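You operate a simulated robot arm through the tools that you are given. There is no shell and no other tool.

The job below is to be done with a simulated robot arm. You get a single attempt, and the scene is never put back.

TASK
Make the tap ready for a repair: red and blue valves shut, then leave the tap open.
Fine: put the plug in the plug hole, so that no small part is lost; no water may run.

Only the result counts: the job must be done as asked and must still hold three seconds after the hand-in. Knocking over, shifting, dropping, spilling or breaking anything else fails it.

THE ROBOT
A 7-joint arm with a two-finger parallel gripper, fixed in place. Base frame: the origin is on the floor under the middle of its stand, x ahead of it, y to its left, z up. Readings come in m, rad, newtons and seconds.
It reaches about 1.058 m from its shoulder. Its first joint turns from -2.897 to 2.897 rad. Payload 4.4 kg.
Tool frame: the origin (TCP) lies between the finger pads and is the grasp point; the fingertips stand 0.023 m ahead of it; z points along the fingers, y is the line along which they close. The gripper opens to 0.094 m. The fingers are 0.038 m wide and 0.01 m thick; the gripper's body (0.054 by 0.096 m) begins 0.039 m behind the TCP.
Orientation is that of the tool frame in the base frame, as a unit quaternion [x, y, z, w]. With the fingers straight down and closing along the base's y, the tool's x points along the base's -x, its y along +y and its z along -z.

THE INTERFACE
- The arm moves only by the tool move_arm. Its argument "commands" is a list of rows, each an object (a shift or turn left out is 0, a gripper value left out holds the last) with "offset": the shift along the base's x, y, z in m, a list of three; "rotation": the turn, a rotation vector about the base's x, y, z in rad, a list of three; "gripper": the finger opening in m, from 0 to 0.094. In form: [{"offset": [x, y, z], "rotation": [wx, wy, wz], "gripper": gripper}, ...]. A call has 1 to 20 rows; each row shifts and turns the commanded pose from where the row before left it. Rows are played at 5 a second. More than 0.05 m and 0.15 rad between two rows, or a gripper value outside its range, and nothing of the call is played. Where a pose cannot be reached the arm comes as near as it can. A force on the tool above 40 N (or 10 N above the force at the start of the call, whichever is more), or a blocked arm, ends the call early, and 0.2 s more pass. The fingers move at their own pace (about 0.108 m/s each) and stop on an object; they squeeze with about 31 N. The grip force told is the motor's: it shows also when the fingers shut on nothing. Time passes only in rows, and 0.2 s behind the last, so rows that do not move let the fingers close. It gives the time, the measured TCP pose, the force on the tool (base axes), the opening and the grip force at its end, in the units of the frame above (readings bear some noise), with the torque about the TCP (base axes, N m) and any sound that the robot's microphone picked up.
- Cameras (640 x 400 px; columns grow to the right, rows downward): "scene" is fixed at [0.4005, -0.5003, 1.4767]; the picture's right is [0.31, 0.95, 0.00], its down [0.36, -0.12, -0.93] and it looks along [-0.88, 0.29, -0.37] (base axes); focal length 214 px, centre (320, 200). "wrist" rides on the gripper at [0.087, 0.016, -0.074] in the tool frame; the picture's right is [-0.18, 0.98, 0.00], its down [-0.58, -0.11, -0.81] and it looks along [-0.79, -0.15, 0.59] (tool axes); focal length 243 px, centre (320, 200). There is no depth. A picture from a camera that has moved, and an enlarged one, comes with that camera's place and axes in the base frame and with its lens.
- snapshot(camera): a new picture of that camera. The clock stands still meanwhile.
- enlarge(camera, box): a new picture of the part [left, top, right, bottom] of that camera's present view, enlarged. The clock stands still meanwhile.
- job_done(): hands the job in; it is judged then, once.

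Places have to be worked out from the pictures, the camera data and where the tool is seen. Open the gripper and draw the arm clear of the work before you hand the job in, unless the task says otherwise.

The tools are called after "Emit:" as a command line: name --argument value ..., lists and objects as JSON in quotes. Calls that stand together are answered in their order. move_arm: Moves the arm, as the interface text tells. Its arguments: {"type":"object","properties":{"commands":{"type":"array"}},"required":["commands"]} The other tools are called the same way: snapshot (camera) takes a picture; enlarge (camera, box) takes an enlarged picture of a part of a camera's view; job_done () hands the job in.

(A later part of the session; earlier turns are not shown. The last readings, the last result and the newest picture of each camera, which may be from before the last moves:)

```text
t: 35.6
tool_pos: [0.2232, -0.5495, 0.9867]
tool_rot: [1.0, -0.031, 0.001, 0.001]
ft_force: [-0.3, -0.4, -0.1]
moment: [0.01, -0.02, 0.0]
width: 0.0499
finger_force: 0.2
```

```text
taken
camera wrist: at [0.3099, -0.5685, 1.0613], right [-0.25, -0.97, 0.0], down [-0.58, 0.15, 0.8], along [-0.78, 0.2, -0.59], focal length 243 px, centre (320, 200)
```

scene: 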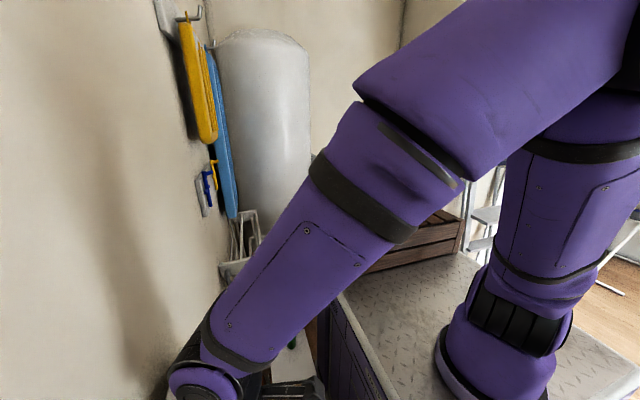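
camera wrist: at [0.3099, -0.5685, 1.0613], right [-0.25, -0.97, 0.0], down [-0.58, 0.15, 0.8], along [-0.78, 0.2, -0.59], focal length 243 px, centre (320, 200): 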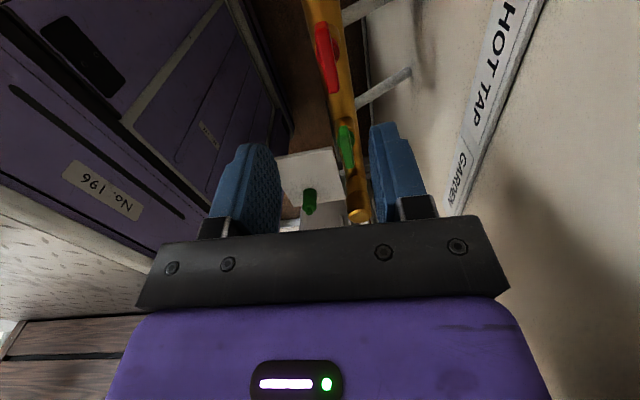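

Red now lies along the manifold too. I rise and yaw back to the start orientation to look at the sink and tap.

Emit:
move_arm --commands '[{"offset": [0.005, 0.015, 0.03], "rotation": [0, 0, 0.14]}, {"offset": [0.005, 0.015, 0.03], "rotation": [0, 0, 0.14]}, {"offset": [0.005, 0.015, 0.03], "rotation": [0, 0, 0.14]}, {"offset": [0.01, 0.015, 0.03], "rotation": [0, 0, 0.14]}, {"offset": [0.01, 0.015, 0.03], "rotation": [0, 0, 0.14]}, {"offset": [0.01, 0.015, 0.03], "rotation": [0, 0, 0.14]}, {"offset": [0.01, 0.01, 0.03], "rotation": [0, 0, 0.14]}, {"offset": [0.01, 0.01, 0.03], "rotation": [0, 0, 0.14]}, {"offset": [0.01, 0.01, 0.02], "rotation": [0, 0, 0.14]}, {"offset": [0.01, 0.01, 0.02], "rotation": [0, 0, 0.14]}, {"offset": [0.01, 0.01, 0.02], "rotation": [0, 0, 0.14]}, {"offset": [0.01, 0.01, 0.02], "rotation": [0, 0, 0.14]}, {"offset": [0.01, 0.01, 0.01], "rotation": [0, 0, 0.14]}, {"offset": [0.01, 0.01, 0.0], "rotation": [0, 0, 0.14]}, {"rotation": [0, 0, 0.14]}, {"rotation": [0, 0, 0.14]}, {"rotation": [0, 0, 0.14]}, {"rotation": [0, 0, 0.14]}]'

Emit:
snapshot --camera "wrist"

```text
t: 39.4
tool_pos: [0.3495, -0.3815, 1.3154]
tool_rot: [0.335, 0.942, 0.002, -0.002]
ft_force: [-0.1, -0.1, -0.7]
moment: [0.01, 0.0, 0.01]
width: 0.0501
finger_force: 0.1
```

```text
taken
camera wrist: at [0.2942, -0.3126, 1.3894], right [0.76, 0.65, 0.0], down [0.38, -0.45, 0.8], along [0.52, -0.61, -0.59], focal length 243 px, centre (320, 200)
```

wrist: 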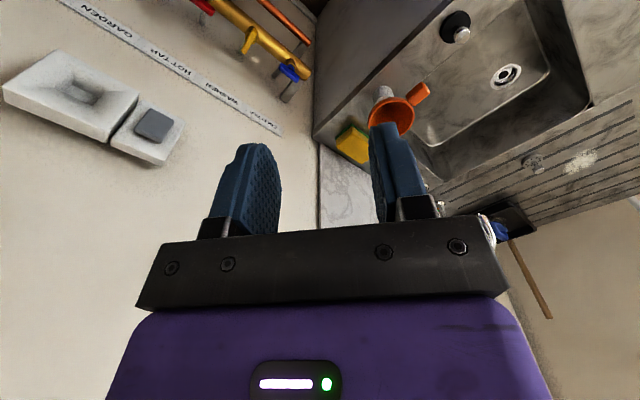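

Sink, plug and plug hole are visible; the tap must be hidden behind the right finger near the wall. I yaw a bit more and open the fingers, to see it.

Emit:
move_arm --commands '[{"offset": [0.01, 0.0, 0.0], "rotation": [0, 0, 0.14], "gripper": 0.094}, {"offset": [0.01, 0.0, 0.0], "rotation": [0, 0, 0.14]}, {"rotation": [0, -0.1, 0]}, {"rotation": [0, -0.1, 0]}, {"rotation": [0, -0.1, 0]}]'

Emit:
snapshot --camera "wrist"

```text
t: 40.6
tool_pos: [0.3692, -0.3826, 1.3138]
tool_rot: [0.198, 0.969, 0.032, 0.145]
ft_force: [0.0, 0.3, 0.2]
moment: [0.01, 0.02, 0.0]
width: 0.0941
finger_force: 0.0
```

```text
taken
camera wrist: at [0.2787, -0.331, 1.3646], right [0.53, 0.83, 0.17], down [0.23, -0.33, 0.91], along [0.81, -0.45, -0.37], focal length 243 px, centre (320, 200)
```

wrist: 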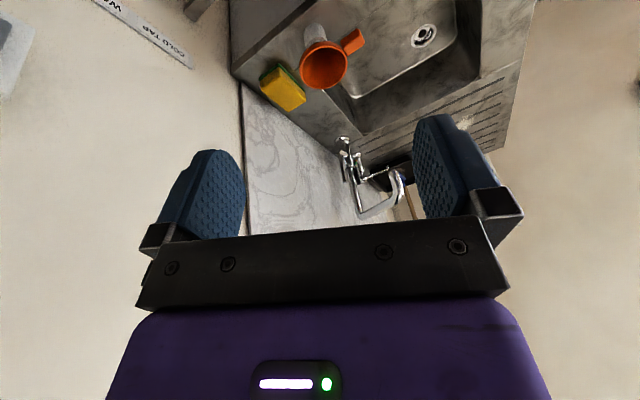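

Now the tap is visible between the fingers, at the back by the wall. I enlarge it.

Emit:
enlarge --camera "wrist" --box '[300, 120, 440, 230]'

Emit:
enlarge --camera "wrist" --box '[230, 0, 550, 200]'

```text
3.64 times, centred on (370, 175) of wrist
camera zoom: at [0.2787, -0.331, 1.3646], right [0.53, 0.83, 0.17], down [0.23, -0.33, 0.91], along [0.81, -0.45, -0.37], focal length 882 px, centre (138, 291)
```

zoom: 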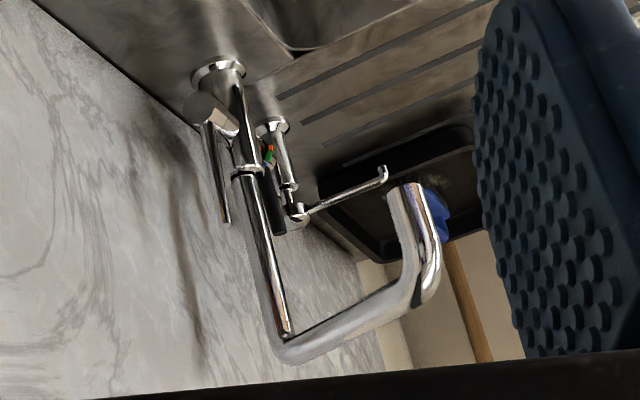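

```text
2.00 times, centred on (390, 100) of wrist
camera zoom: at [0.2787, -0.331, 1.3646], right [0.53, 0.83, 0.17], down [0.23, -0.33, 0.91], along [0.81, -0.45, -0.37], focal length 485 px, centre (180, 400)
```

zoom: 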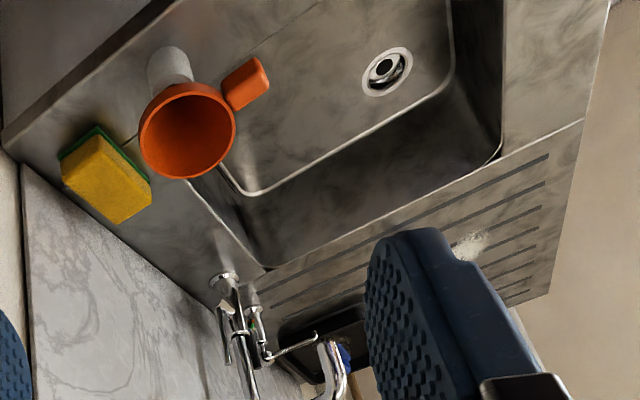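

The tap has a base, side lever and tall square spout near the wall around x≈0.95, y≈−0.6, with a separate soap dispenser beside it. I move the camera to a second vantage point to triangulate it.

Emit:
move_arm --commands '[{"offset": [0.03, 0.02, 0.0]}, {"offset": [0.03, 0.02, 0.0]}, {"offset": [0.03, 0.02, 0.0]}, {"offset": [0.03, 0.02, 0.0]}, {"offset": [0.03, 0.02, 0.0], "rotation": [0, 0, -0.1]}, {"offset": [0.02, 0.02, 0.0], "rotation": [0, 0, -0.1]}]'

Emit:
snapshot --camera "wrist"

Emit:
snapshot --camera "scene"

```text
t: 42.0
tool_pos: [0.5405, -0.2644, 1.3164]
tool_rot: [0.295, 0.944, 0.017, 0.148]
ft_force: [-1.0, 0.4, 0.4]
moment: [-0.02, 0.0, 0.01]
width: 0.0942
finger_force: 0.0
```

```text
taken
camera wrist: at [0.4626, -0.196, 1.3657], right [0.69, 0.71, 0.17], down [0.16, -0.37, 0.91], along [0.71, -0.6, -0.37], focal length 243 px, centre (320, 200)
```

wrist: 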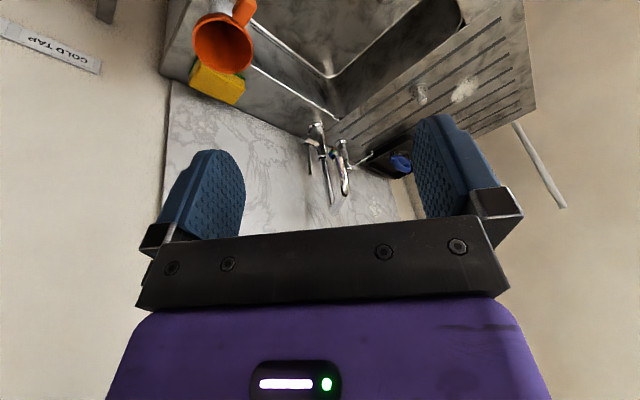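

```text
taken
```

scene: 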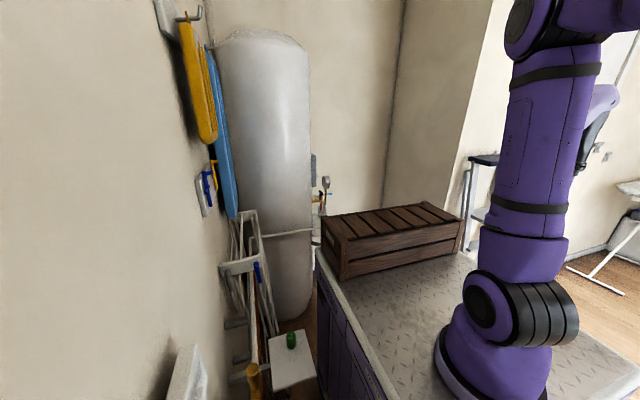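

Emit:
enlarge --camera "wrist" --box '[280, 100, 420, 210]'

Emit:
enlarge --camera "wrist" --box '[300, 110, 364, 160]'

```text
3.64 times, centred on (350, 155) of wrist
camera zoom: at [0.4626, -0.196, 1.3657], right [0.69, 0.71, 0.17], down [0.16, -0.37, 0.91], along [0.71, -0.6, -0.37], focal length 882 px, centre (211, 364)
```

zoom: 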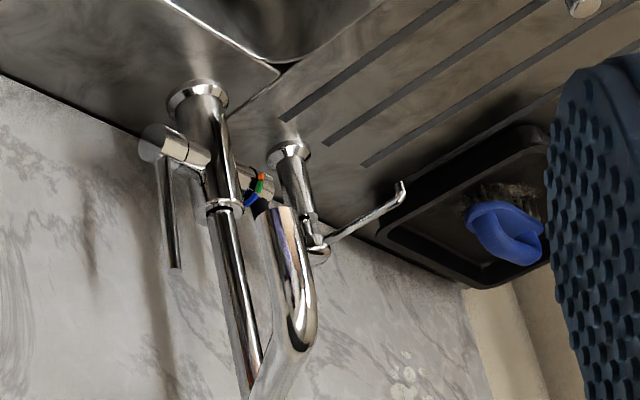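

```text
8.00 times, centred on (332, 135) of wrist
camera zoom: at [0.4626, -0.196, 1.3657], right [0.69, 0.71, 0.17], down [0.16, -0.37, 0.91], along [0.71, -0.6, -0.37], focal length 1941 px, centre (224, 720)
```

zoom: 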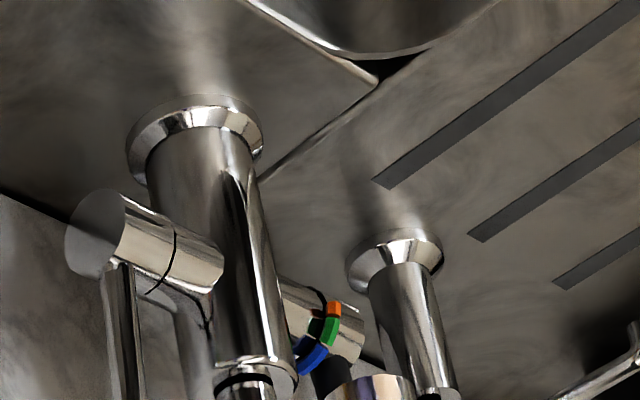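

The tap has a side lever (≈x 0.90, y −0.582, vertical from z 0.945 to 1.055) on its −x end and a coloured temperature knob on the other; the outlet hangs near (0.81,−0.42,1.12). First the plug: I level the tool back to straight-down and move above the black plug for a close look.

Emit:
move_arm --commands '[{"rotation": [0, 0, 0.1]}, {"rotation": [0, 0, 0.1]}, {"rotation": [0, 0.15, 0]}, {"rotation": [0, 0.15, 0]}, {"offset": [0, 0, -0.03], "rotation": [0, 0, 0.135]}, {"offset": [0, 0, -0.04], "rotation": [0, 0, 0.135]}, {"offset": [0, 0, -0.04], "rotation": [0, 0, 0.133]}, {"offset": [-0.01, 0, -0.04]}, {"offset": [0, 0, -0.04]}, {"offset": [0, 0, -0.04]}]'

Emit:
snapshot --camera "wrist"

Emit:
enlarge --camera "wrist" --box '[240, 0, 480, 150]'

```text
t: 44.2
tool_pos: [0.5253, -0.2635, 1.0843]
tool_rot: [0.001, 1.0, 0.001, -0.002]
ft_force: [-0.6, -0.2, 0.6]
moment: [-0.03, -0.04, -0.03]
width: 0.094
finger_force: 0.0
```

```text
taken
camera wrist: at [0.4407, -0.2452, 1.1581], right [0.19, 0.98, 0.0], down [0.58, -0.11, 0.8], along [0.79, -0.15, -0.59], focal length 243 px, centre (320, 200)
```

wrist: 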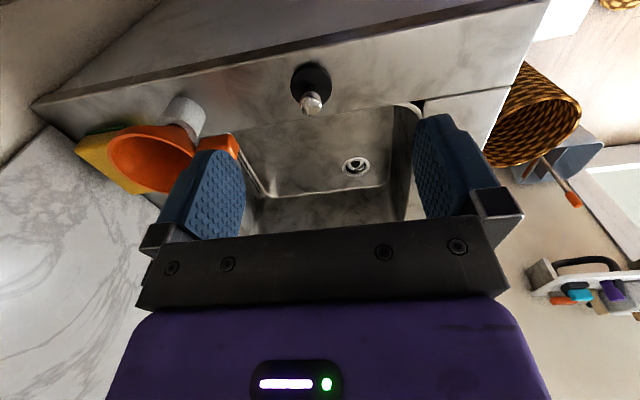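

```text
2.67 times, centred on (360, 75) of wrist
camera zoom: at [0.4407, -0.2452, 1.1581], right [0.19, 0.98, 0.0], down [0.58, -0.11, 0.8], along [0.79, -0.15, -0.59], focal length 647 px, centre (213, 533)
```

zoom: 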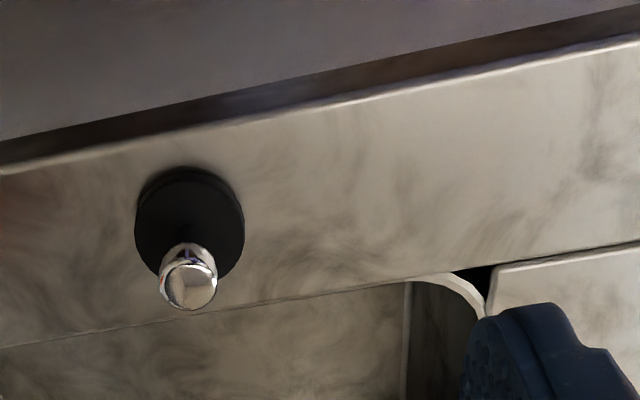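

Plug sits upright at ≈(0.592,−0.285): 5 cm black disc, chrome knob top at z≈0.915. Before grasping, I move the camera forward to pin down the plug hole better.

Emit:
move_arm --commands '[{"offset": [0.04, 0.0, 0.0]}, {"offset": [0.04, 0.0, 0.0]}, {"offset": [0.04, 0.0, 0.0]}, {"offset": [0.04, 0.0, 0.0]}, {"offset": [0.04, 0.01, 0.0]}, {"offset": [0.02, 0.01, 0.0]}, {}]'

Emit:
snapshot --camera "wrist"

Emit:
enlarge --camera "wrist" --box '[220, 0, 460, 150]'

```text
t: 45.8
tool_pos: [0.7525, -0.242, 1.0873]
tool_rot: [0.001, 1.0, 0.001, -0.002]
ft_force: [-0.9, 0.5, 0.1]
moment: [-0.03, -0.02, -0.03]
width: 0.0941
finger_force: 0.1
```

```text
taken
camera wrist: at [0.668, -0.2239, 1.1611], right [0.19, 0.98, 0.0], down [0.58, -0.11, 0.8], along [0.79, -0.15, -0.59], focal length 243 px, centre (320, 200)
```

wrist: 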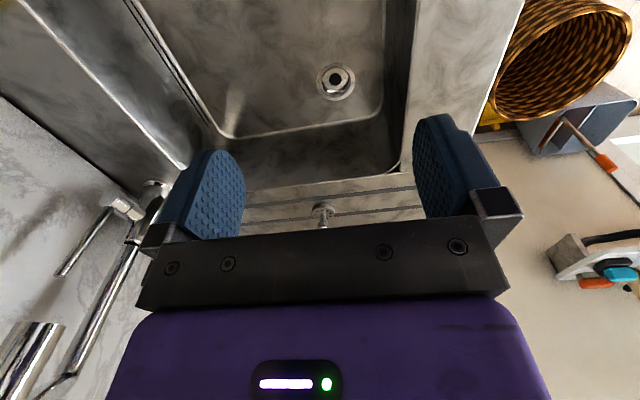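

```text
2.67 times, centred on (340, 75) of wrist
camera zoom: at [0.668, -0.2239, 1.1611], right [0.19, 0.98, 0.0], down [0.58, -0.11, 0.8], along [0.79, -0.15, -0.59], focal length 647 px, centre (267, 533)
```

zoom: 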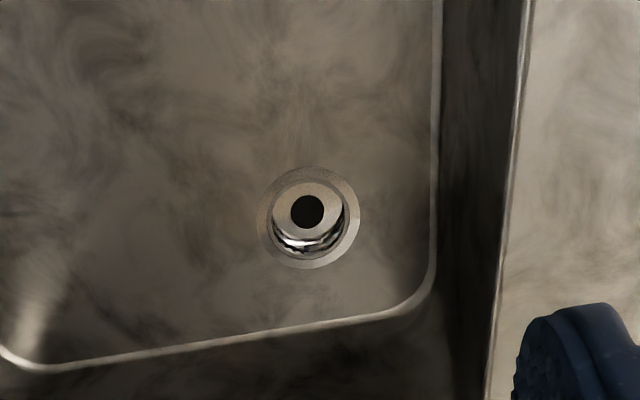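

Plug hole triangulates to ≈(0.903,−0.24,0.718), recess ≈5.2 cm wide. Now I go back above the plug at ≈(0.592,−0.285) and look down.

Emit:
move_arm --commands '[{"offset": [-0.04, -0.01, 0.0]}, {"offset": [-0.04, -0.01, 0.0]}, {"offset": [-0.04, -0.01, 0.0]}, {"offset": [-0.04, -0.013, -0.02]}, {"offset": [0.0, 0.0, -0.03], "gripper": 0.07}, {"offset": [0, 0, -0.03]}, {}]'

Emit:
snapshot --camera "wrist"

Emit:
enlarge --camera "wrist" --box '[220, 70, 420, 195]'

```text
t: 47.4
tool_pos: [0.5876, -0.2831, 1.0033]
tool_rot: [0.002, 1.0, 0.0, -0.002]
ft_force: [0.5, 0.7, 1.0]
moment: [-0.03, 0.01, 0.0]
width: 0.0704
finger_force: 0.1
```

```text
taken
camera wrist: at [0.5032, -0.2643, 1.0775], right [0.19, 0.98, 0.0], down [0.58, -0.11, 0.8], along [0.79, -0.15, -0.59], focal length 243 px, centre (320, 200)
```

wrist: 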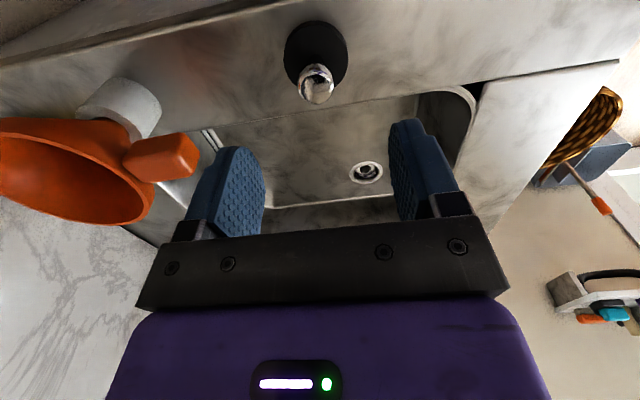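

```text
3.20 times, centred on (320, 132) of wrist
camera zoom: at [0.5032, -0.2643, 1.0775], right [0.19, 0.98, 0.0], down [0.58, -0.11, 0.8], along [0.79, -0.15, -0.59], focal length 776 px, centre (320, 416)
```

zoom: 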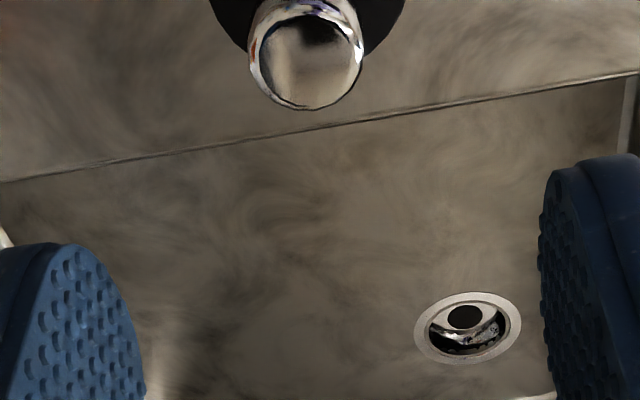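

Knob is at ≈(0.590,−0.283), top z≈0.918. I descend to TCP z≈0.93 and verify before closing.

Emit:
move_arm --commands '[{"offset": [0.002, 0.0, -0.03], "gripper": 0.06}, {"offset": [0, 0, -0.03]}, {"offset": [0, 0, -0.015]}, {}]'

Emit:
snapshot --camera "wrist"

Emit:
enlarge --camera "wrist" --box '[220, 100, 420, 225]'

```text
t: 48.4
tool_pos: [0.5908, -0.2858, 0.931]
tool_rot: [0.001, 1.0, 0.001, -0.001]
ft_force: [0.6, 0.8, -0.1]
moment: [-0.01, 0.04, -0.01]
width: 0.0599
finger_force: 0.0
```

```text
taken
camera wrist: at [0.5064, -0.2671, 1.005], right [0.19, 0.98, 0.0], down [0.58, -0.11, 0.8], along [0.79, -0.15, -0.59], focal length 243 px, centre (320, 200)
```

wrist: 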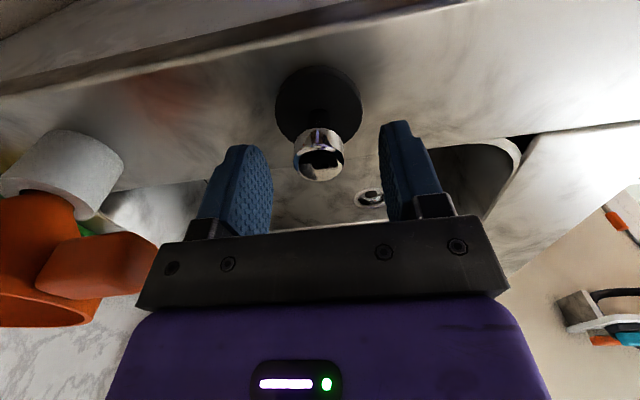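

```text
3.20 times, centred on (320, 162) of wrist
camera zoom: at [0.5064, -0.2671, 1.005], right [0.19, 0.98, 0.0], down [0.58, -0.11, 0.8], along [0.79, -0.15, -0.59], focal length 776 px, centre (320, 320)
```

zoom: 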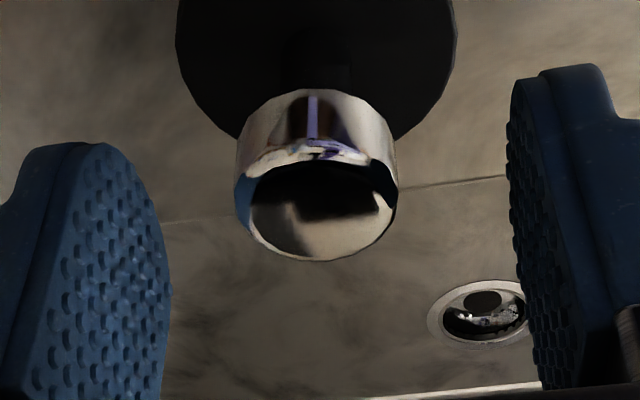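

Knob is a 23 mm × 13 mm cylinder, top z≈0.924, at ≈(0.587,−0.2828). I centre on it, lower 16 mm and close.

Emit:
move_arm --commands '[{"offset": [-0.003, 0.0025, -0.008]}, {"offset": [0, 0, -0.008]}, {"gripper": 0.0}, {}, {}]'

Emit:
enlarge --camera "wrist" --box '[220, 100, 420, 225]'

```text
t: 49.6
tool_pos: [0.5873, -0.2826, 0.9158]
tool_rot: [0.001, 1.0, 0.001, -0.002]
ft_force: [1.1, -0.9, 1.2]
moment: [0.03, 0.01, 0.0]
width: 0.022
finger_force: 31.0
```

```text
3.20 times, centred on (320, 162) of wrist
camera zoom: at [0.5033, -0.263, 0.9901], right [0.19, 0.98, 0.0], down [0.58, -0.11, 0.8], along [0.79, -0.15, -0.59], focal length 776 px, centre (320, 320)
```

zoom: 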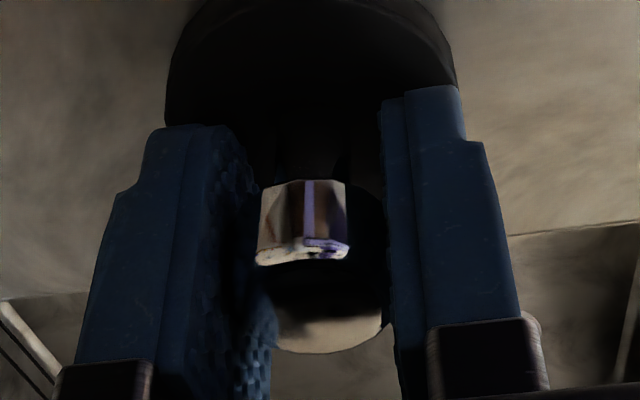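

Knob held (22 mm, 31 N). I lift slowly straight up.

Emit:
move_arm --commands '[{"offset": [0, 0, 0.01]}, {"offset": [0, 0, 0.03]}, {"offset": [0, 0, 0.03]}, {"offset": [0, 0, 0.04]}, {"offset": [0, 0, 0.04]}, {}]'

Emit:
snapshot --camera "wrist"

```text
t: 51.0
tool_pos: [0.5869, -0.2802, 1.0639]
tool_rot: [0.0, 1.0, 0.001, -0.002]
ft_force: [-0.9, 0.1, -0.2]
moment: [0.0, -0.01, 0.0]
width: 0.0221
finger_force: 30.9
```

```text
taken
camera wrist: at [0.5021, -0.2614, 1.1387], right [0.19, 0.98, 0.0], down [0.58, -0.11, 0.8], along [0.79, -0.15, -0.6], focal length 243 px, centre (320, 200)
```

wrist: 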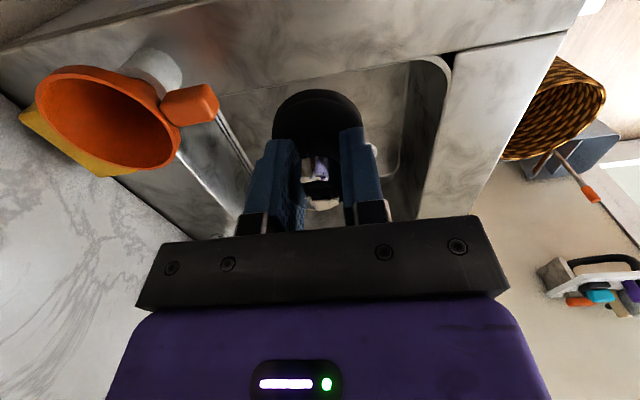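

Plug lifted. I enlarge to measure the disc's position relative to the tool.

Emit:
enlarge --camera "wrist" --box '[240, 70, 400, 170]'

Emit:
enlarge --camera "wrist" --box '[280, 140, 360, 220]'

```text
4.00 times, centred on (320, 120) of wrist
camera zoom: at [0.5021, -0.2614, 1.1387], right [0.19, 0.98, 0.0], down [0.58, -0.11, 0.8], along [0.79, -0.15, -0.6], focal length 970 px, centre (320, 520)
```

zoom: 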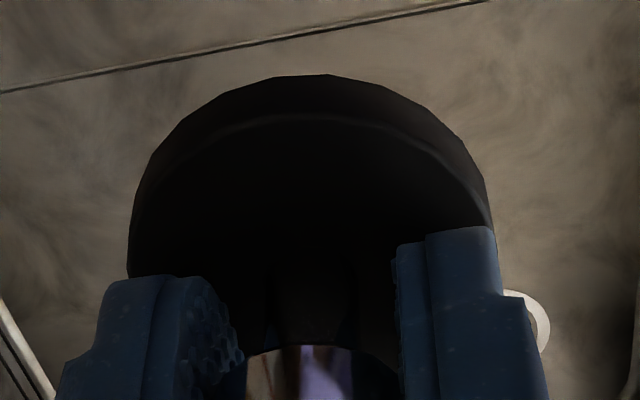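

```text
5.00 times, centred on (320, 180) of wrist
camera zoom: at [0.5021, -0.2614, 1.1387], right [0.19, 0.98, 0.0], down [0.58, -0.11, 0.8], along [0.79, -0.15, -0.6], focal length 1213 px, centre (320, 300)
```

zoom: 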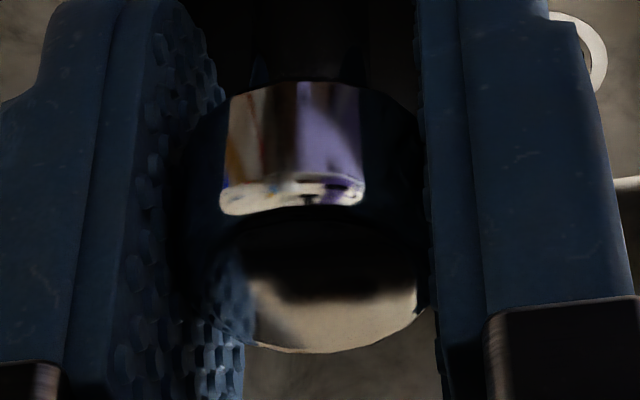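

The plug hangs nearly concentric with the TCP (≤2 mm). I carry it over to the plug hole at ≈(0.903,−0.24), staying high.

Emit:
move_arm --commands '[{"offset": [0.035, 0.005, 0.01]}, {"offset": [0.04, 0.005, 0.01]}, {"offset": [0.04, 0.005, 0]}, {"offset": [0.04, 0.005, 0]}, {"offset": [0.04, 0.005, 0]}, {"offset": [0.04, 0.005, 0]}, {"offset": [0.04, 0.005, 0]}, {"offset": [0.04, 0.005, 0]}, {}]'

Emit:
move_arm --commands '[{"offset": [0, 0, -0.03]}, {"offset": [0, 0, -0.03]}, {"offset": [0, 0, -0.03]}, {"offset": [0, 0, -0.03]}, {"offset": [0, 0, -0.03]}, {}]'

Emit:
snapshot --camera "wrist"

```text
t: 53.0
tool_pos: [0.9044, -0.2403, 1.0835]
tool_rot: [0.001, 1.0, 0.001, -0.002]
ft_force: [0.1, -0.3, 0.3]
moment: [0.01, -0.01, 0.01]
width: 0.022
finger_force: 31.1
```

```text
t: 54.4
tool_pos: [0.9036, -0.2421, 0.9357]
tool_rot: [0.001, 1.0, 0.0, -0.001]
ft_force: [-0.3, 0.4, -1.0]
moment: [-0.02, -0.02, -0.01]
width: 0.0224
finger_force: 31.0
```

```text
taken
camera wrist: at [0.8194, -0.2233, 1.0097], right [0.19, 0.98, 0.0], down [0.58, -0.11, 0.8], along [0.79, -0.15, -0.59], focal length 243 px, centre (320, 200)
```

wrist: 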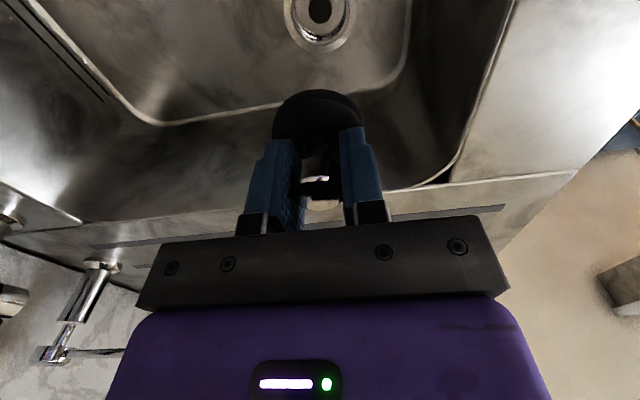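

Emit:
enlarge --camera "wrist" --box '[240, 0, 400, 100]'

```text
4.00 times, centred on (320, 50) of wrist
camera zoom: at [0.8194, -0.2233, 1.0097], right [0.19, 0.98, 0.0], down [0.58, -0.11, 0.8], along [0.79, -0.15, -0.59], focal length 970 px, centre (320, 800)
```

zoom: 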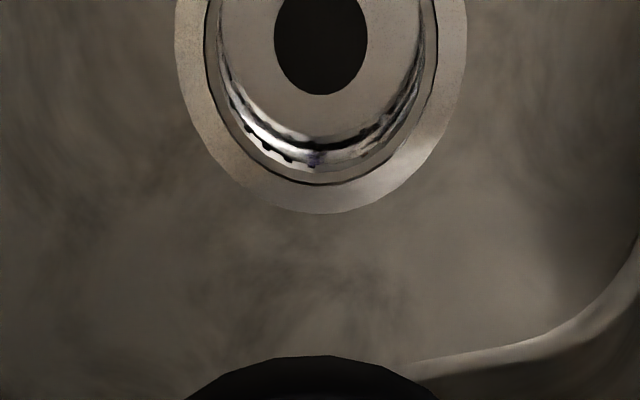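

The hole centre measures ≈(0.9037,−0.239), nearly beneath the plug. I lower until the plug is roughly 1–2 cm above the sink bottom and compare the ring margins.

Emit:
move_arm --commands '[{"offset": [0, 0.001, -0.03]}, {"offset": [0, 0, -0.03]}, {"offset": [0, 0, -0.03]}, {"offset": [0, 0, -0.03]}, {"offset": [0, 0, -0.02]}, {}]'

Emit:
snapshot --camera "wrist"

Emit:
enlarge --camera "wrist" --box '[240, 40, 400, 140]'

```text
t: 55.8
tool_pos: [0.9021, -0.2411, 0.7939]
tool_rot: [0.001, 1.0, 0.002, -0.001]
ft_force: [-0.3, -0.3, -0.3]
moment: [0.0, -0.03, 0.0]
width: 0.0221
finger_force: 30.8
```

```text
taken
camera wrist: at [0.8175, -0.2233, 0.8669], right [0.19, 0.98, 0.0], down [0.58, -0.11, 0.8], along [0.79, -0.15, -0.59], focal length 243 px, centre (320, 200)
```

wrist: 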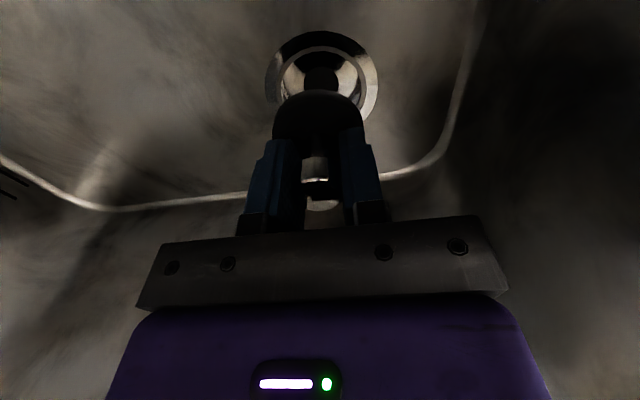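

```text
4.00 times, centred on (320, 90) of wrist
camera zoom: at [0.8175, -0.2233, 0.8669], right [0.19, 0.98, 0.0], down [0.58, -0.11, 0.8], along [0.79, -0.15, -0.59], focal length 970 px, centre (320, 640)
```

zoom: 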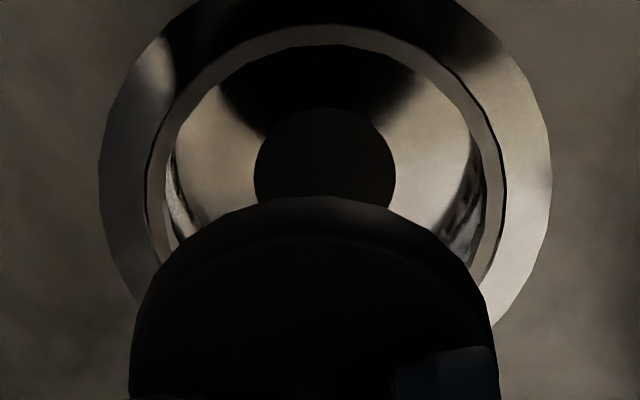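

The plug looks ~2 mm too far toward −y and maybe 2–3 mm too far in +x. I correct slightly and lower 18 mm more to reduce parallax.

Emit:
move_arm --commands '[{"offset": [-0.001, 0.002, -0.01]}, {"offset": [0, 0, -0.008]}, {}]'

Emit:
enlarge --camera "wrist" --box '[240, 40, 400, 140]'

```text
t: 56.6
tool_pos: [0.9034, -0.2371, 0.7741]
tool_rot: [0.001, 1.0, 0.0, -0.001]
ft_force: [-0.4, 0.5, 0.1]
moment: [0.0, 0.03, -0.01]
width: 0.0219
finger_force: 31.1
```

```text
4.00 times, centred on (320, 90) of wrist
camera zoom: at [0.8182, -0.2198, 0.8494], right [0.19, 0.98, 0.0], down [0.58, -0.11, 0.8], along [0.79, -0.15, -0.59], focal length 970 px, centre (320, 640)
```

zoom: 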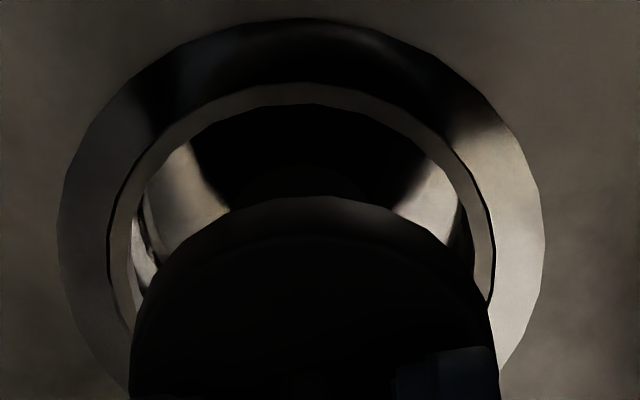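

The ring centre computes to ≈(0.902,−0.2377,0.721), and the plug is ~2 mm too far +y and likely ~3 mm too far +x. I correct and lower in small steps.

Emit:
move_arm --commands '[{"offset": [-0.003, -0.002, 0]}, {"offset": [0, 0, -0.004]}, {"offset": [0, 0, -0.004]}, {}, {}]'

Emit:
enlarge --camera "wrist" --box '[240, 40, 400, 140]'

```text
t: 57.8
tool_pos: [0.8988, -0.2416, 0.7667]
tool_rot: [0.001, 1.0, 0.001, -0.002]
ft_force: [0.3, 0.6, -0.5]
moment: [0.0, 0.0, 0.02]
width: 0.0217
finger_force: 31.3
```

```text
4.00 times, centred on (320, 90) of wrist
camera zoom: at [0.8138, -0.2232, 0.8424], right [0.19, 0.98, 0.0], down [0.58, -0.11, 0.8], along [0.79, -0.15, -0.59], focal length 970 px, centre (320, 640)
```

zoom: 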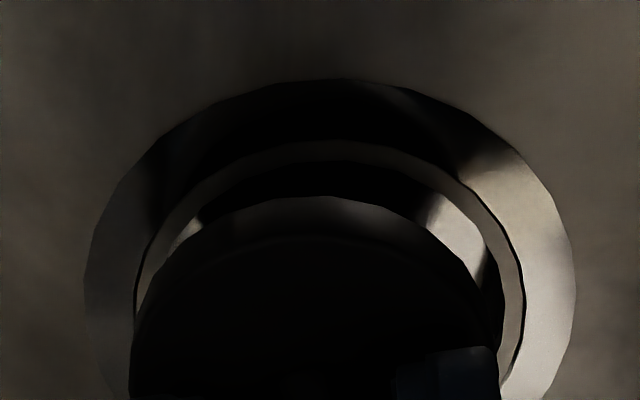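

The reading seems to wander by ~2 mm. I wait a moment without moving to see how stable the position is.

Emit:
move_arm --commands '[{}, {}, {}]'

Emit:
enlarge --camera "wrist" --box '[240, 40, 400, 140]'

Emit:
move_arm --commands '[{}, {}]'

Emit:
enlarge --camera "wrist" --box '[240, 40, 400, 140]'

```text
t: 58.6
tool_pos: [0.8984, -0.2418, 0.7676]
tool_rot: [0.001, 1.0, 0.001, -0.001]
ft_force: [0.2, -0.2, -0.9]
moment: [0.03, 0.01, -0.01]
width: 0.022
finger_force: 31.4
```

```text
4.00 times, centred on (320, 90) of wrist
camera zoom: at [0.8138, -0.2231, 0.8425], right [0.19, 0.98, 0.0], down [0.58, -0.11, 0.8], along [0.79, -0.15, -0.59], focal length 970 px, centre (320, 640)
```

zoom: 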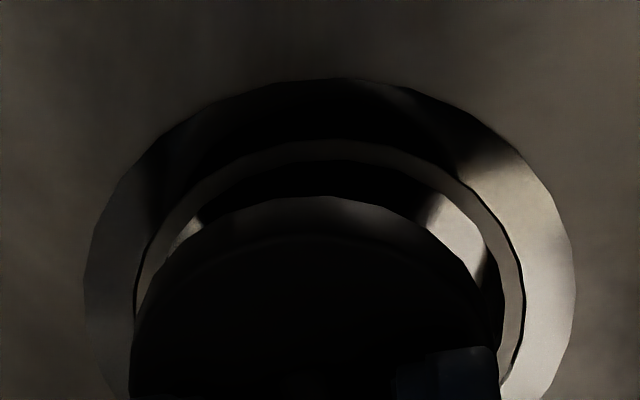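

```text
t: 59.2
tool_pos: [0.8987, -0.2413, 0.7676]
tool_rot: [0.0, 1.0, 0.001, -0.002]
ft_force: [0.2, -0.4, 0.2]
moment: [0.0, -0.02, 0.03]
width: 0.0222
finger_force: 31.1
```

```text
4.00 times, centred on (320, 90) of wrist
camera zoom: at [0.8138, -0.2231, 0.8425], right [0.19, 0.98, 0.0], down [0.58, -0.11, 0.8], along [0.79, -0.15, -0.59], focal length 970 px, centre (320, 640)
```

zoom: 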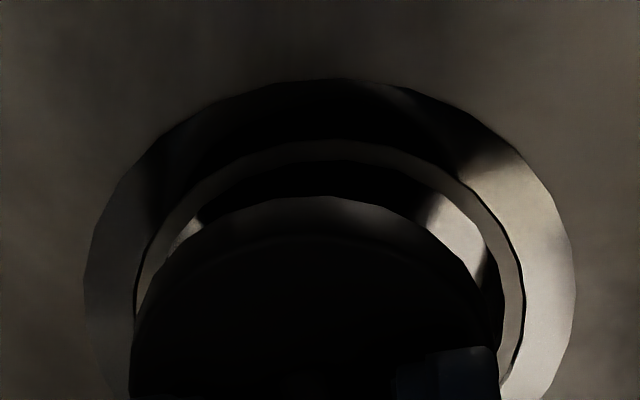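

Position is stable, so image-based correction is reliable: x is about right now, y needs ≈+2.4 mm. I apply it and lower 3 mm.

Emit:
move_arm --commands '[{"offset": [0, 0.0015, -0.0015]}, {"offset": [0, 0.0005, -0.0015]}, {}]'

Emit:
enlarge --camera "wrist" --box '[240, 40, 400, 140]'

```text
t: 60.0
tool_pos: [0.8976, -0.2397, 0.7662]
tool_rot: [0.001, 1.0, 0.001, -0.001]
ft_force: [-0.4, -0.7, 0.1]
moment: [-0.02, 0.03, 0.03]
width: 0.0221
finger_force: 30.9
```

```text
4.00 times, centred on (320, 90) of wrist
camera zoom: at [0.8136, -0.2216, 0.84], right [0.19, 0.98, 0.0], down [0.58, -0.11, 0.8], along [0.79, -0.15, -0.59], focal length 970 px, centre (320, 640)
```

zoom: 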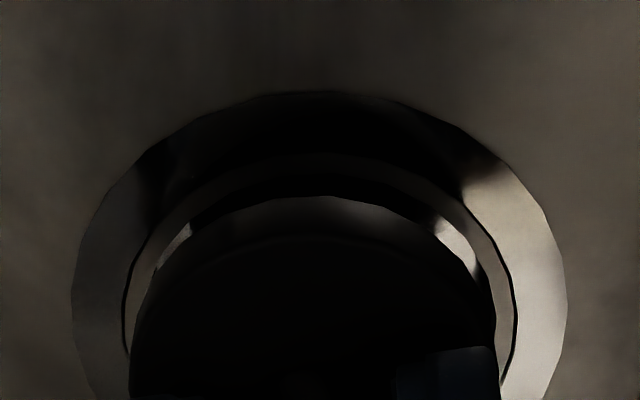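

Laterally aligned within 1 mm now. I lower in small steps watching for contact force.

Emit:
move_arm --commands '[{"offset": [0, 0.0004, -0.002]}, {"offset": [0, 0, -0.002]}, {}]'

Emit:
enlarge --camera "wrist" --box '[240, 40, 400, 140]'

```text
t: 60.8
tool_pos: [0.8994, -0.2401, 0.7627]
tool_rot: [0.001, 1.0, 0.001, -0.002]
ft_force: [-0.1, 0.2, -1.2]
moment: [0.01, -0.01, -0.02]
width: 0.0221
finger_force: 30.9
```

```text
4.00 times, centred on (320, 90) of wrist
camera zoom: at [0.8141, -0.2213, 0.8366], right [0.19, 0.98, 0.0], down [0.58, -0.11, 0.8], along [0.79, -0.15, -0.59], focal length 970 px, centre (320, 640)
```

zoom: 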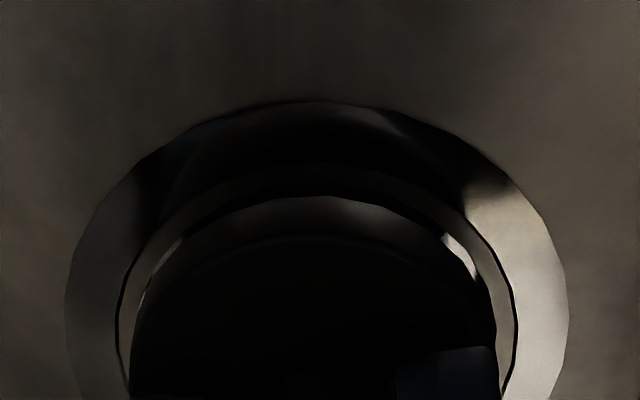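

Well centred now (plug and opening centres agree to <1 mm). I keep lowering in 2–3 mm steps.

Emit:
move_arm --commands '[{"offset": [0, 0.0, -0.002]}, {"offset": [0, 0, -0.002]}, {}]'

Emit:
enlarge --camera "wrist" --box '[240, 40, 400, 140]'

```text
t: 61.6
tool_pos: [0.8983, -0.2402, 0.7587]
tool_rot: [0.001, 1.0, 0.001, -0.001]
ft_force: [-0.5, -0.5, -0.7]
moment: [-0.03, 0.02, 0.03]
width: 0.0218
finger_force: 30.8
```

```text
4.00 times, centred on (320, 90) of wrist
camera zoom: at [0.8135, -0.2216, 0.8326], right [0.19, 0.98, 0.0], down [0.58, -0.11, 0.8], along [0.79, -0.15, -0.59], focal length 970 px, centre (320, 640)
```

zoom: 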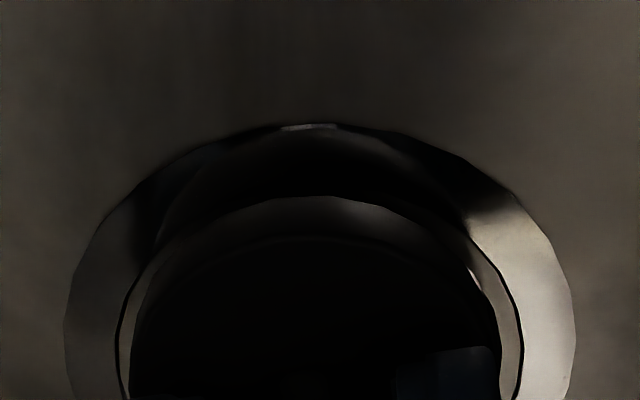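

No contact yet at this height, and the plug's near edge is almost at the opening's near edge, so the plug must be ~3–4 mm too far in −x. I shift +4 mm in x and continue.

Emit:
move_arm --commands '[{"offset": [0.002, 0.0004, 0.001]}, {"offset": [0.002, 0.0003, 0]}, {"offset": [0, 0, -0.002]}, {"offset": [0, 0, -0.002]}, {}]'

Emit:
enlarge --camera "wrist" --box '[240, 40, 400, 140]'

```text
t: 62.8
tool_pos: [0.9027, -0.2384, 0.7548]
tool_rot: [0.001, 1.0, 0.001, -0.002]
ft_force: [-1.3, -0.2, -1.0]
moment: [-0.02, -0.03, 0.0]
width: 0.0222
finger_force: 30.7
```

```text
4.00 times, centred on (320, 90) of wrist
camera zoom: at [0.8179, -0.2203, 0.8292], right [0.19, 0.98, 0.0], down [0.58, -0.11, 0.8], along [0.79, -0.15, -0.59], focal length 970 px, centre (320, 640)
```

zoom: 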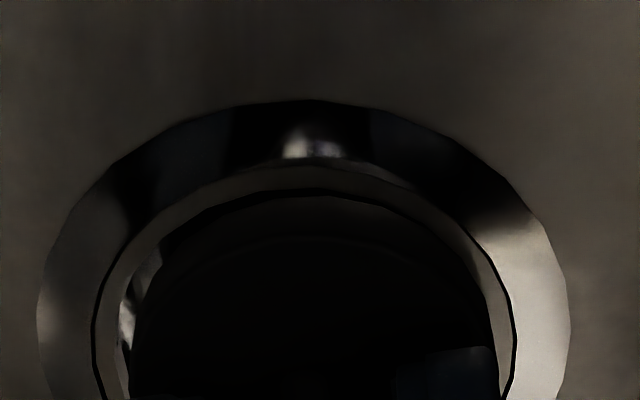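

Front gap now looks right (~3 mm); the plug is ~1.5 mm too far +y. I correct y and keep lowering.

Emit:
move_arm --commands '[{"offset": [0, -0.0012, 0]}, {"offset": [0, 0, -0.002]}, {"offset": [0, 0, -0.002]}, {}]'

Emit:
enlarge --camera "wrist" --box '[240, 40, 400, 140]'

```text
t: 63.8
tool_pos: [0.9037, -0.2387, 0.7504]
tool_rot: [0.001, 1.0, 0.001, -0.001]
ft_force: [9.9, -4.5, 1.2]
moment: [-0.13, -0.33, -0.01]
width: 0.0223
finger_force: 30.9
```

```text
4.00 times, centred on (320, 90) of wrist
camera zoom: at [0.8179, -0.221, 0.825], right [0.19, 0.98, 0.0], down [0.58, -0.11, 0.8], along [0.79, -0.15, -0.59], focal length 970 px, centre (320, 640)
```

zoom: 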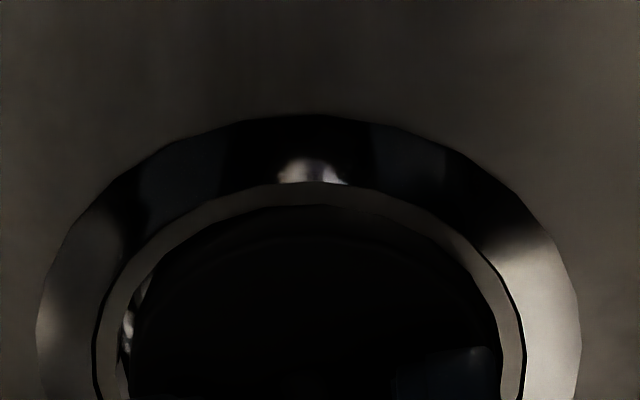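

A lateral contact force (+10 N x, −4.5 N y) shows the plug is entering the recess and touching its near/+y wall. I shift in the direction it is pushed (+1.5 mm x, −0.7 mm y) and lower more.

Emit:
move_arm --commands '[{"offset": [0.0015, -0.0007, 0]}, {}]'

Emit:
move_arm --commands '[{"offset": [0, 0, -0.002]}, {}]'

Emit:
enlarge --camera "wrist" --box '[240, 40, 400, 140]'

```text
t: 64.4
tool_pos: [0.9026, -0.2397, 0.7503]
tool_rot: [0.001, 1.0, 0.002, -0.002]
ft_force: [1.8, -0.8, 0.6]
moment: [0.01, -0.08, 0.02]
width: 0.0219
finger_force: 31.2
```

```text
t: 65.0
tool_pos: [0.9035, -0.2404, 0.7485]
tool_rot: [0.001, 1.0, 0.001, -0.001]
ft_force: [-1.1, -0.2, -0.6]
moment: [0.0, -0.03, 0.01]
width: 0.0222
finger_force: 30.9
```

```text
4.00 times, centred on (320, 90) of wrist
camera zoom: at [0.8189, -0.2218, 0.8227], right [0.19, 0.98, 0.0], down [0.58, -0.11, 0.8], along [0.79, -0.15, -0.59], focal length 970 px, centre (320, 640)
```

zoom: 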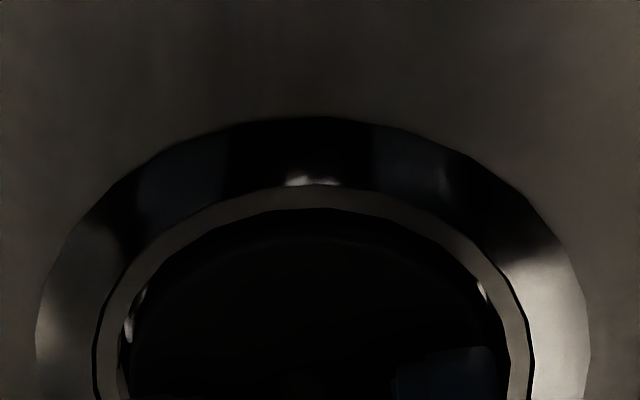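

Forces vanished and the plug's lower edge is now below the rim and centred — it is going in. I continue lowering until it seats.

Emit:
move_arm --commands '[{"offset": [0, 0, -0.002]}, {"offset": [0, 0, -0.002]}, {}]'

Emit:
move_arm --commands '[{"offset": [0, 0, -0.002]}, {"offset": [0, 0, -0.002]}, {}]'

Emit:
enlarge --camera "wrist" --box '[240, 40, 400, 140]'

```text
t: 65.8
tool_pos: [0.9031, -0.2409, 0.7447]
tool_rot: [0.001, 1.0, 0.0, -0.002]
ft_force: [0.2, 0.0, -0.3]
moment: [0.0, -0.02, -0.01]
width: 0.0222
finger_force: 30.5
```

```text
t: 66.6
tool_pos: [0.9035, -0.2411, 0.7431]
tool_rot: [0.001, 1.0, 0.001, 0.0]
ft_force: [-8.7, 0.3, 32.5]
moment: [0.05, 0.4, 0.0]
width: 0.022
finger_force: 31.1
```

```text
4.00 times, centred on (320, 90) of wrist
camera zoom: at [0.8186, -0.2227, 0.8175], right [0.19, 0.98, 0.0], down [0.58, -0.11, 0.81], along [0.79, -0.15, -0.59], focal length 970 px, centre (320, 640)
```

zoom: 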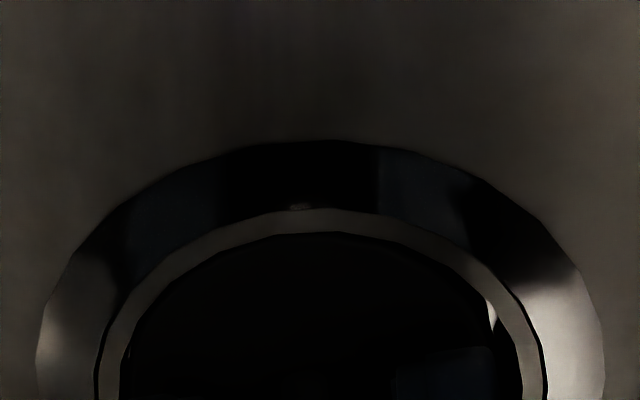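

Firm vertical contact (32 N) at TCP z≈0.743, 8 mm below first entry: plug is seated. I ease the push, open the fingers and rise.

Emit:
move_arm --commands '[{"offset": [-0.0005, 0, 0.001]}, {"gripper": 0.05}, {}, {}]'

Emit:
move_arm --commands '[{"offset": [0, 0, 0.01]}, {"offset": [0, 0, 0.02]}, {"offset": [0, 0, 0.04]}, {"offset": [0, 0, 0.04]}, {"offset": [0, 0, 0.04]}, {}]'

Emit:
snapshot --camera "wrist"

Emit:
enlarge --camera "wrist" --box '[240, 0, 400, 100]'

```text
t: 67.6
tool_pos: [0.9037, -0.2431, 0.7427]
tool_rot: [0.002, 1.0, 0.0, -0.002]
ft_force: [0.3, -1.0, 21.1]
moment: [0.54, -0.39, -0.25]
width: 0.0509
finger_force: 1.2
```

```text
t: 69.0
tool_pos: [0.9026, -0.2423, 0.8941]
tool_rot: [0.001, 1.0, 0.001, -0.001]
ft_force: [-0.1, -0.3, -0.2]
moment: [-0.01, 0.01, -0.04]
width: 0.05
finger_force: 0.0
```

```text
taken
camera wrist: at [0.8176, -0.2246, 0.9689], right [0.19, 0.98, 0.0], down [0.58, -0.11, 0.8], along [0.79, -0.15, -0.59], focal length 243 px, centre (320, 200)
```

wrist: 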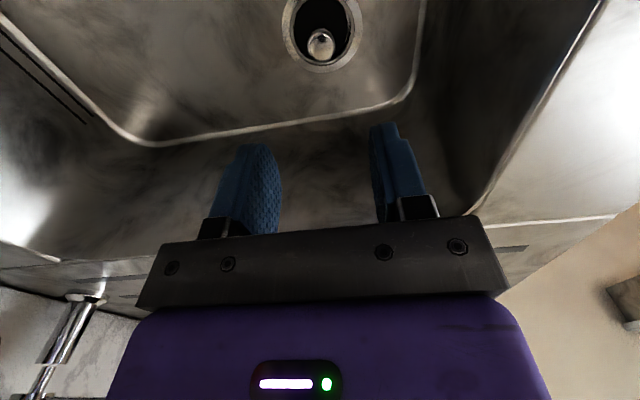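

```text
4.00 times, centred on (320, 50) of wrist
camera zoom: at [0.8176, -0.2246, 0.9689], right [0.19, 0.98, 0.0], down [0.58, -0.11, 0.8], along [0.79, -0.15, -0.59], focal length 970 px, centre (320, 800)
```

zoom: 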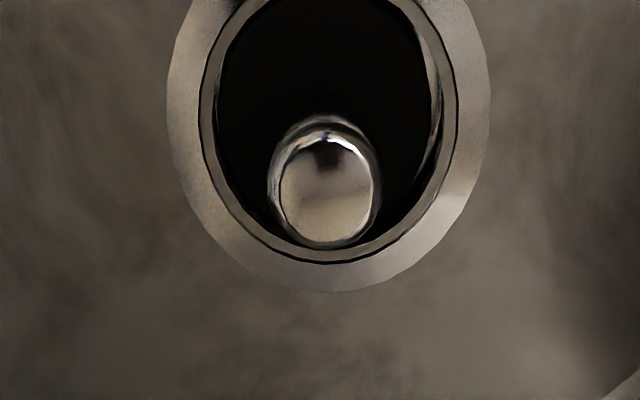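

The plug sits upright in the plug hole. Now I retreat up and back, pitching the tool about 45° forward, so as to approach the tap lever from the −x side, clear of the spout.

Emit:
move_arm --commands '[{"offset": [0, 0, 0.04]}, {"offset": [0, 0, 0.04]}, {"offset": [0, 0, 0.045]}, {"offset": [0, 0, 0.045]}, {"offset": [0, 0, 0.045]}, {"offset": [0, 0, 0.045]}]'

Emit:
snapshot --camera "wrist"

Emit:
move_arm --commands '[{"offset": [-0.04, 0, 0], "rotation": [0, -0.12, 0]}, {"offset": [-0.04, 0, 0], "rotation": [0, -0.12, 0]}, {"offset": [-0.04, 0, 0], "rotation": [0, -0.12, 0]}, {"offset": [-0.04, 0, 0], "rotation": [0, -0.12, 0]}, {"offset": [-0.04, 0, 0], "rotation": [0, -0.12, 0]}, {"offset": [-0.04, 0, 0], "rotation": [0, -0.12, 0]}, {"offset": [-0.04, 0, 0], "rotation": [0, -0.07, 0]}]'

Emit:
snapshot --camera "wrist"

```text
t: 70.4
tool_pos: [0.9029, -0.2427, 1.1505]
tool_rot: [0.0, 1.0, 0.001, -0.002]
ft_force: [-0.2, -0.3, -0.8]
moment: [0.01, 0.04, -0.01]
width: 0.05
finger_force: 0.0
```

```text
taken
camera wrist: at [0.8194, -0.2238, 1.2251], right [0.19, 0.98, 0.0], down [0.59, -0.11, 0.8], along [0.79, -0.15, -0.6], focal length 243 px, centre (320, 200)
```

wrist: 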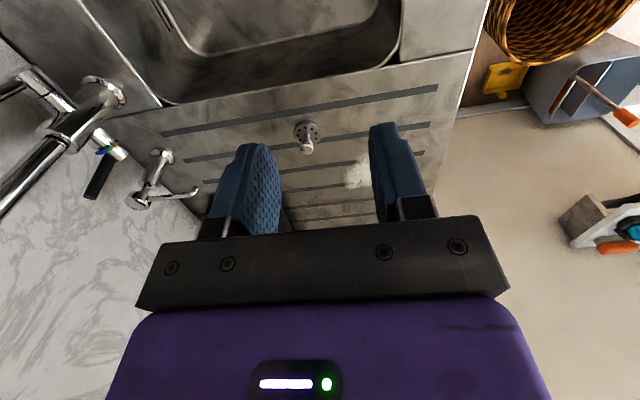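

```text
t: 72.2
tool_pos: [0.6561, -0.0983, 1.1483]
tool_rot: [-0.158, 0.91, 0.066, 0.377]
ft_force: [0.1, 0.6, 0.4]
moment: [-0.06, 0.01, -0.02]
width: 0.0501
finger_force: 0.1
stopped in row 7: the arm was blocked; the commanded pose is now the measured one
```

```text
taken
camera wrist: at [0.545, -0.1184, 1.1387], right [-0.21, 0.97, 0.13], down [-0.11, -0.16, 0.98], along [0.97, 0.19, 0.14], focal length 243 px, centre (320, 200)
```

wrist: 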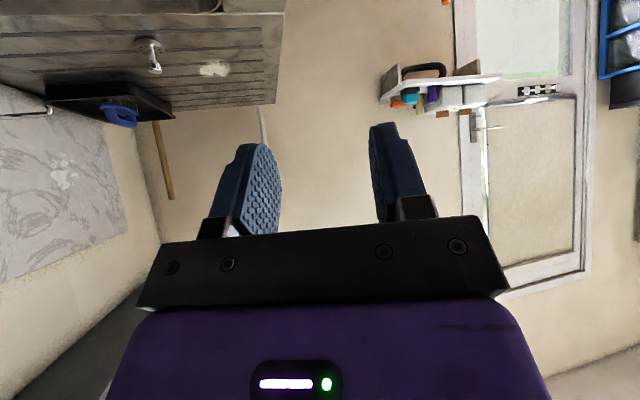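

The call stopped as "blocked" and the tool drifted sideways; I check the scene camera for what the arm met, and the forces are ~0.

Emit:
snapshot --camera "scene"

Emit:
move_arm --commands '[{}, {}]'

```text
taken
```

scene: 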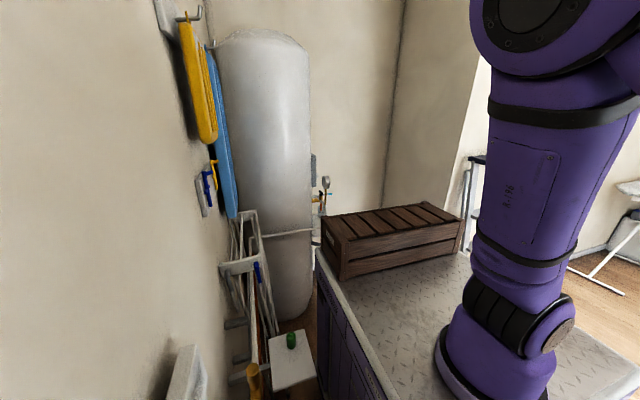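

```text
t: 72.8
tool_pos: [0.6567, -0.0986, 1.1476]
tool_rot: [-0.157, 0.911, 0.066, 0.377]
ft_force: [0.3, -0.8, 0.0]
moment: [-0.02, 0.0, -0.01]
width: 0.05
finger_force: 0.0
```

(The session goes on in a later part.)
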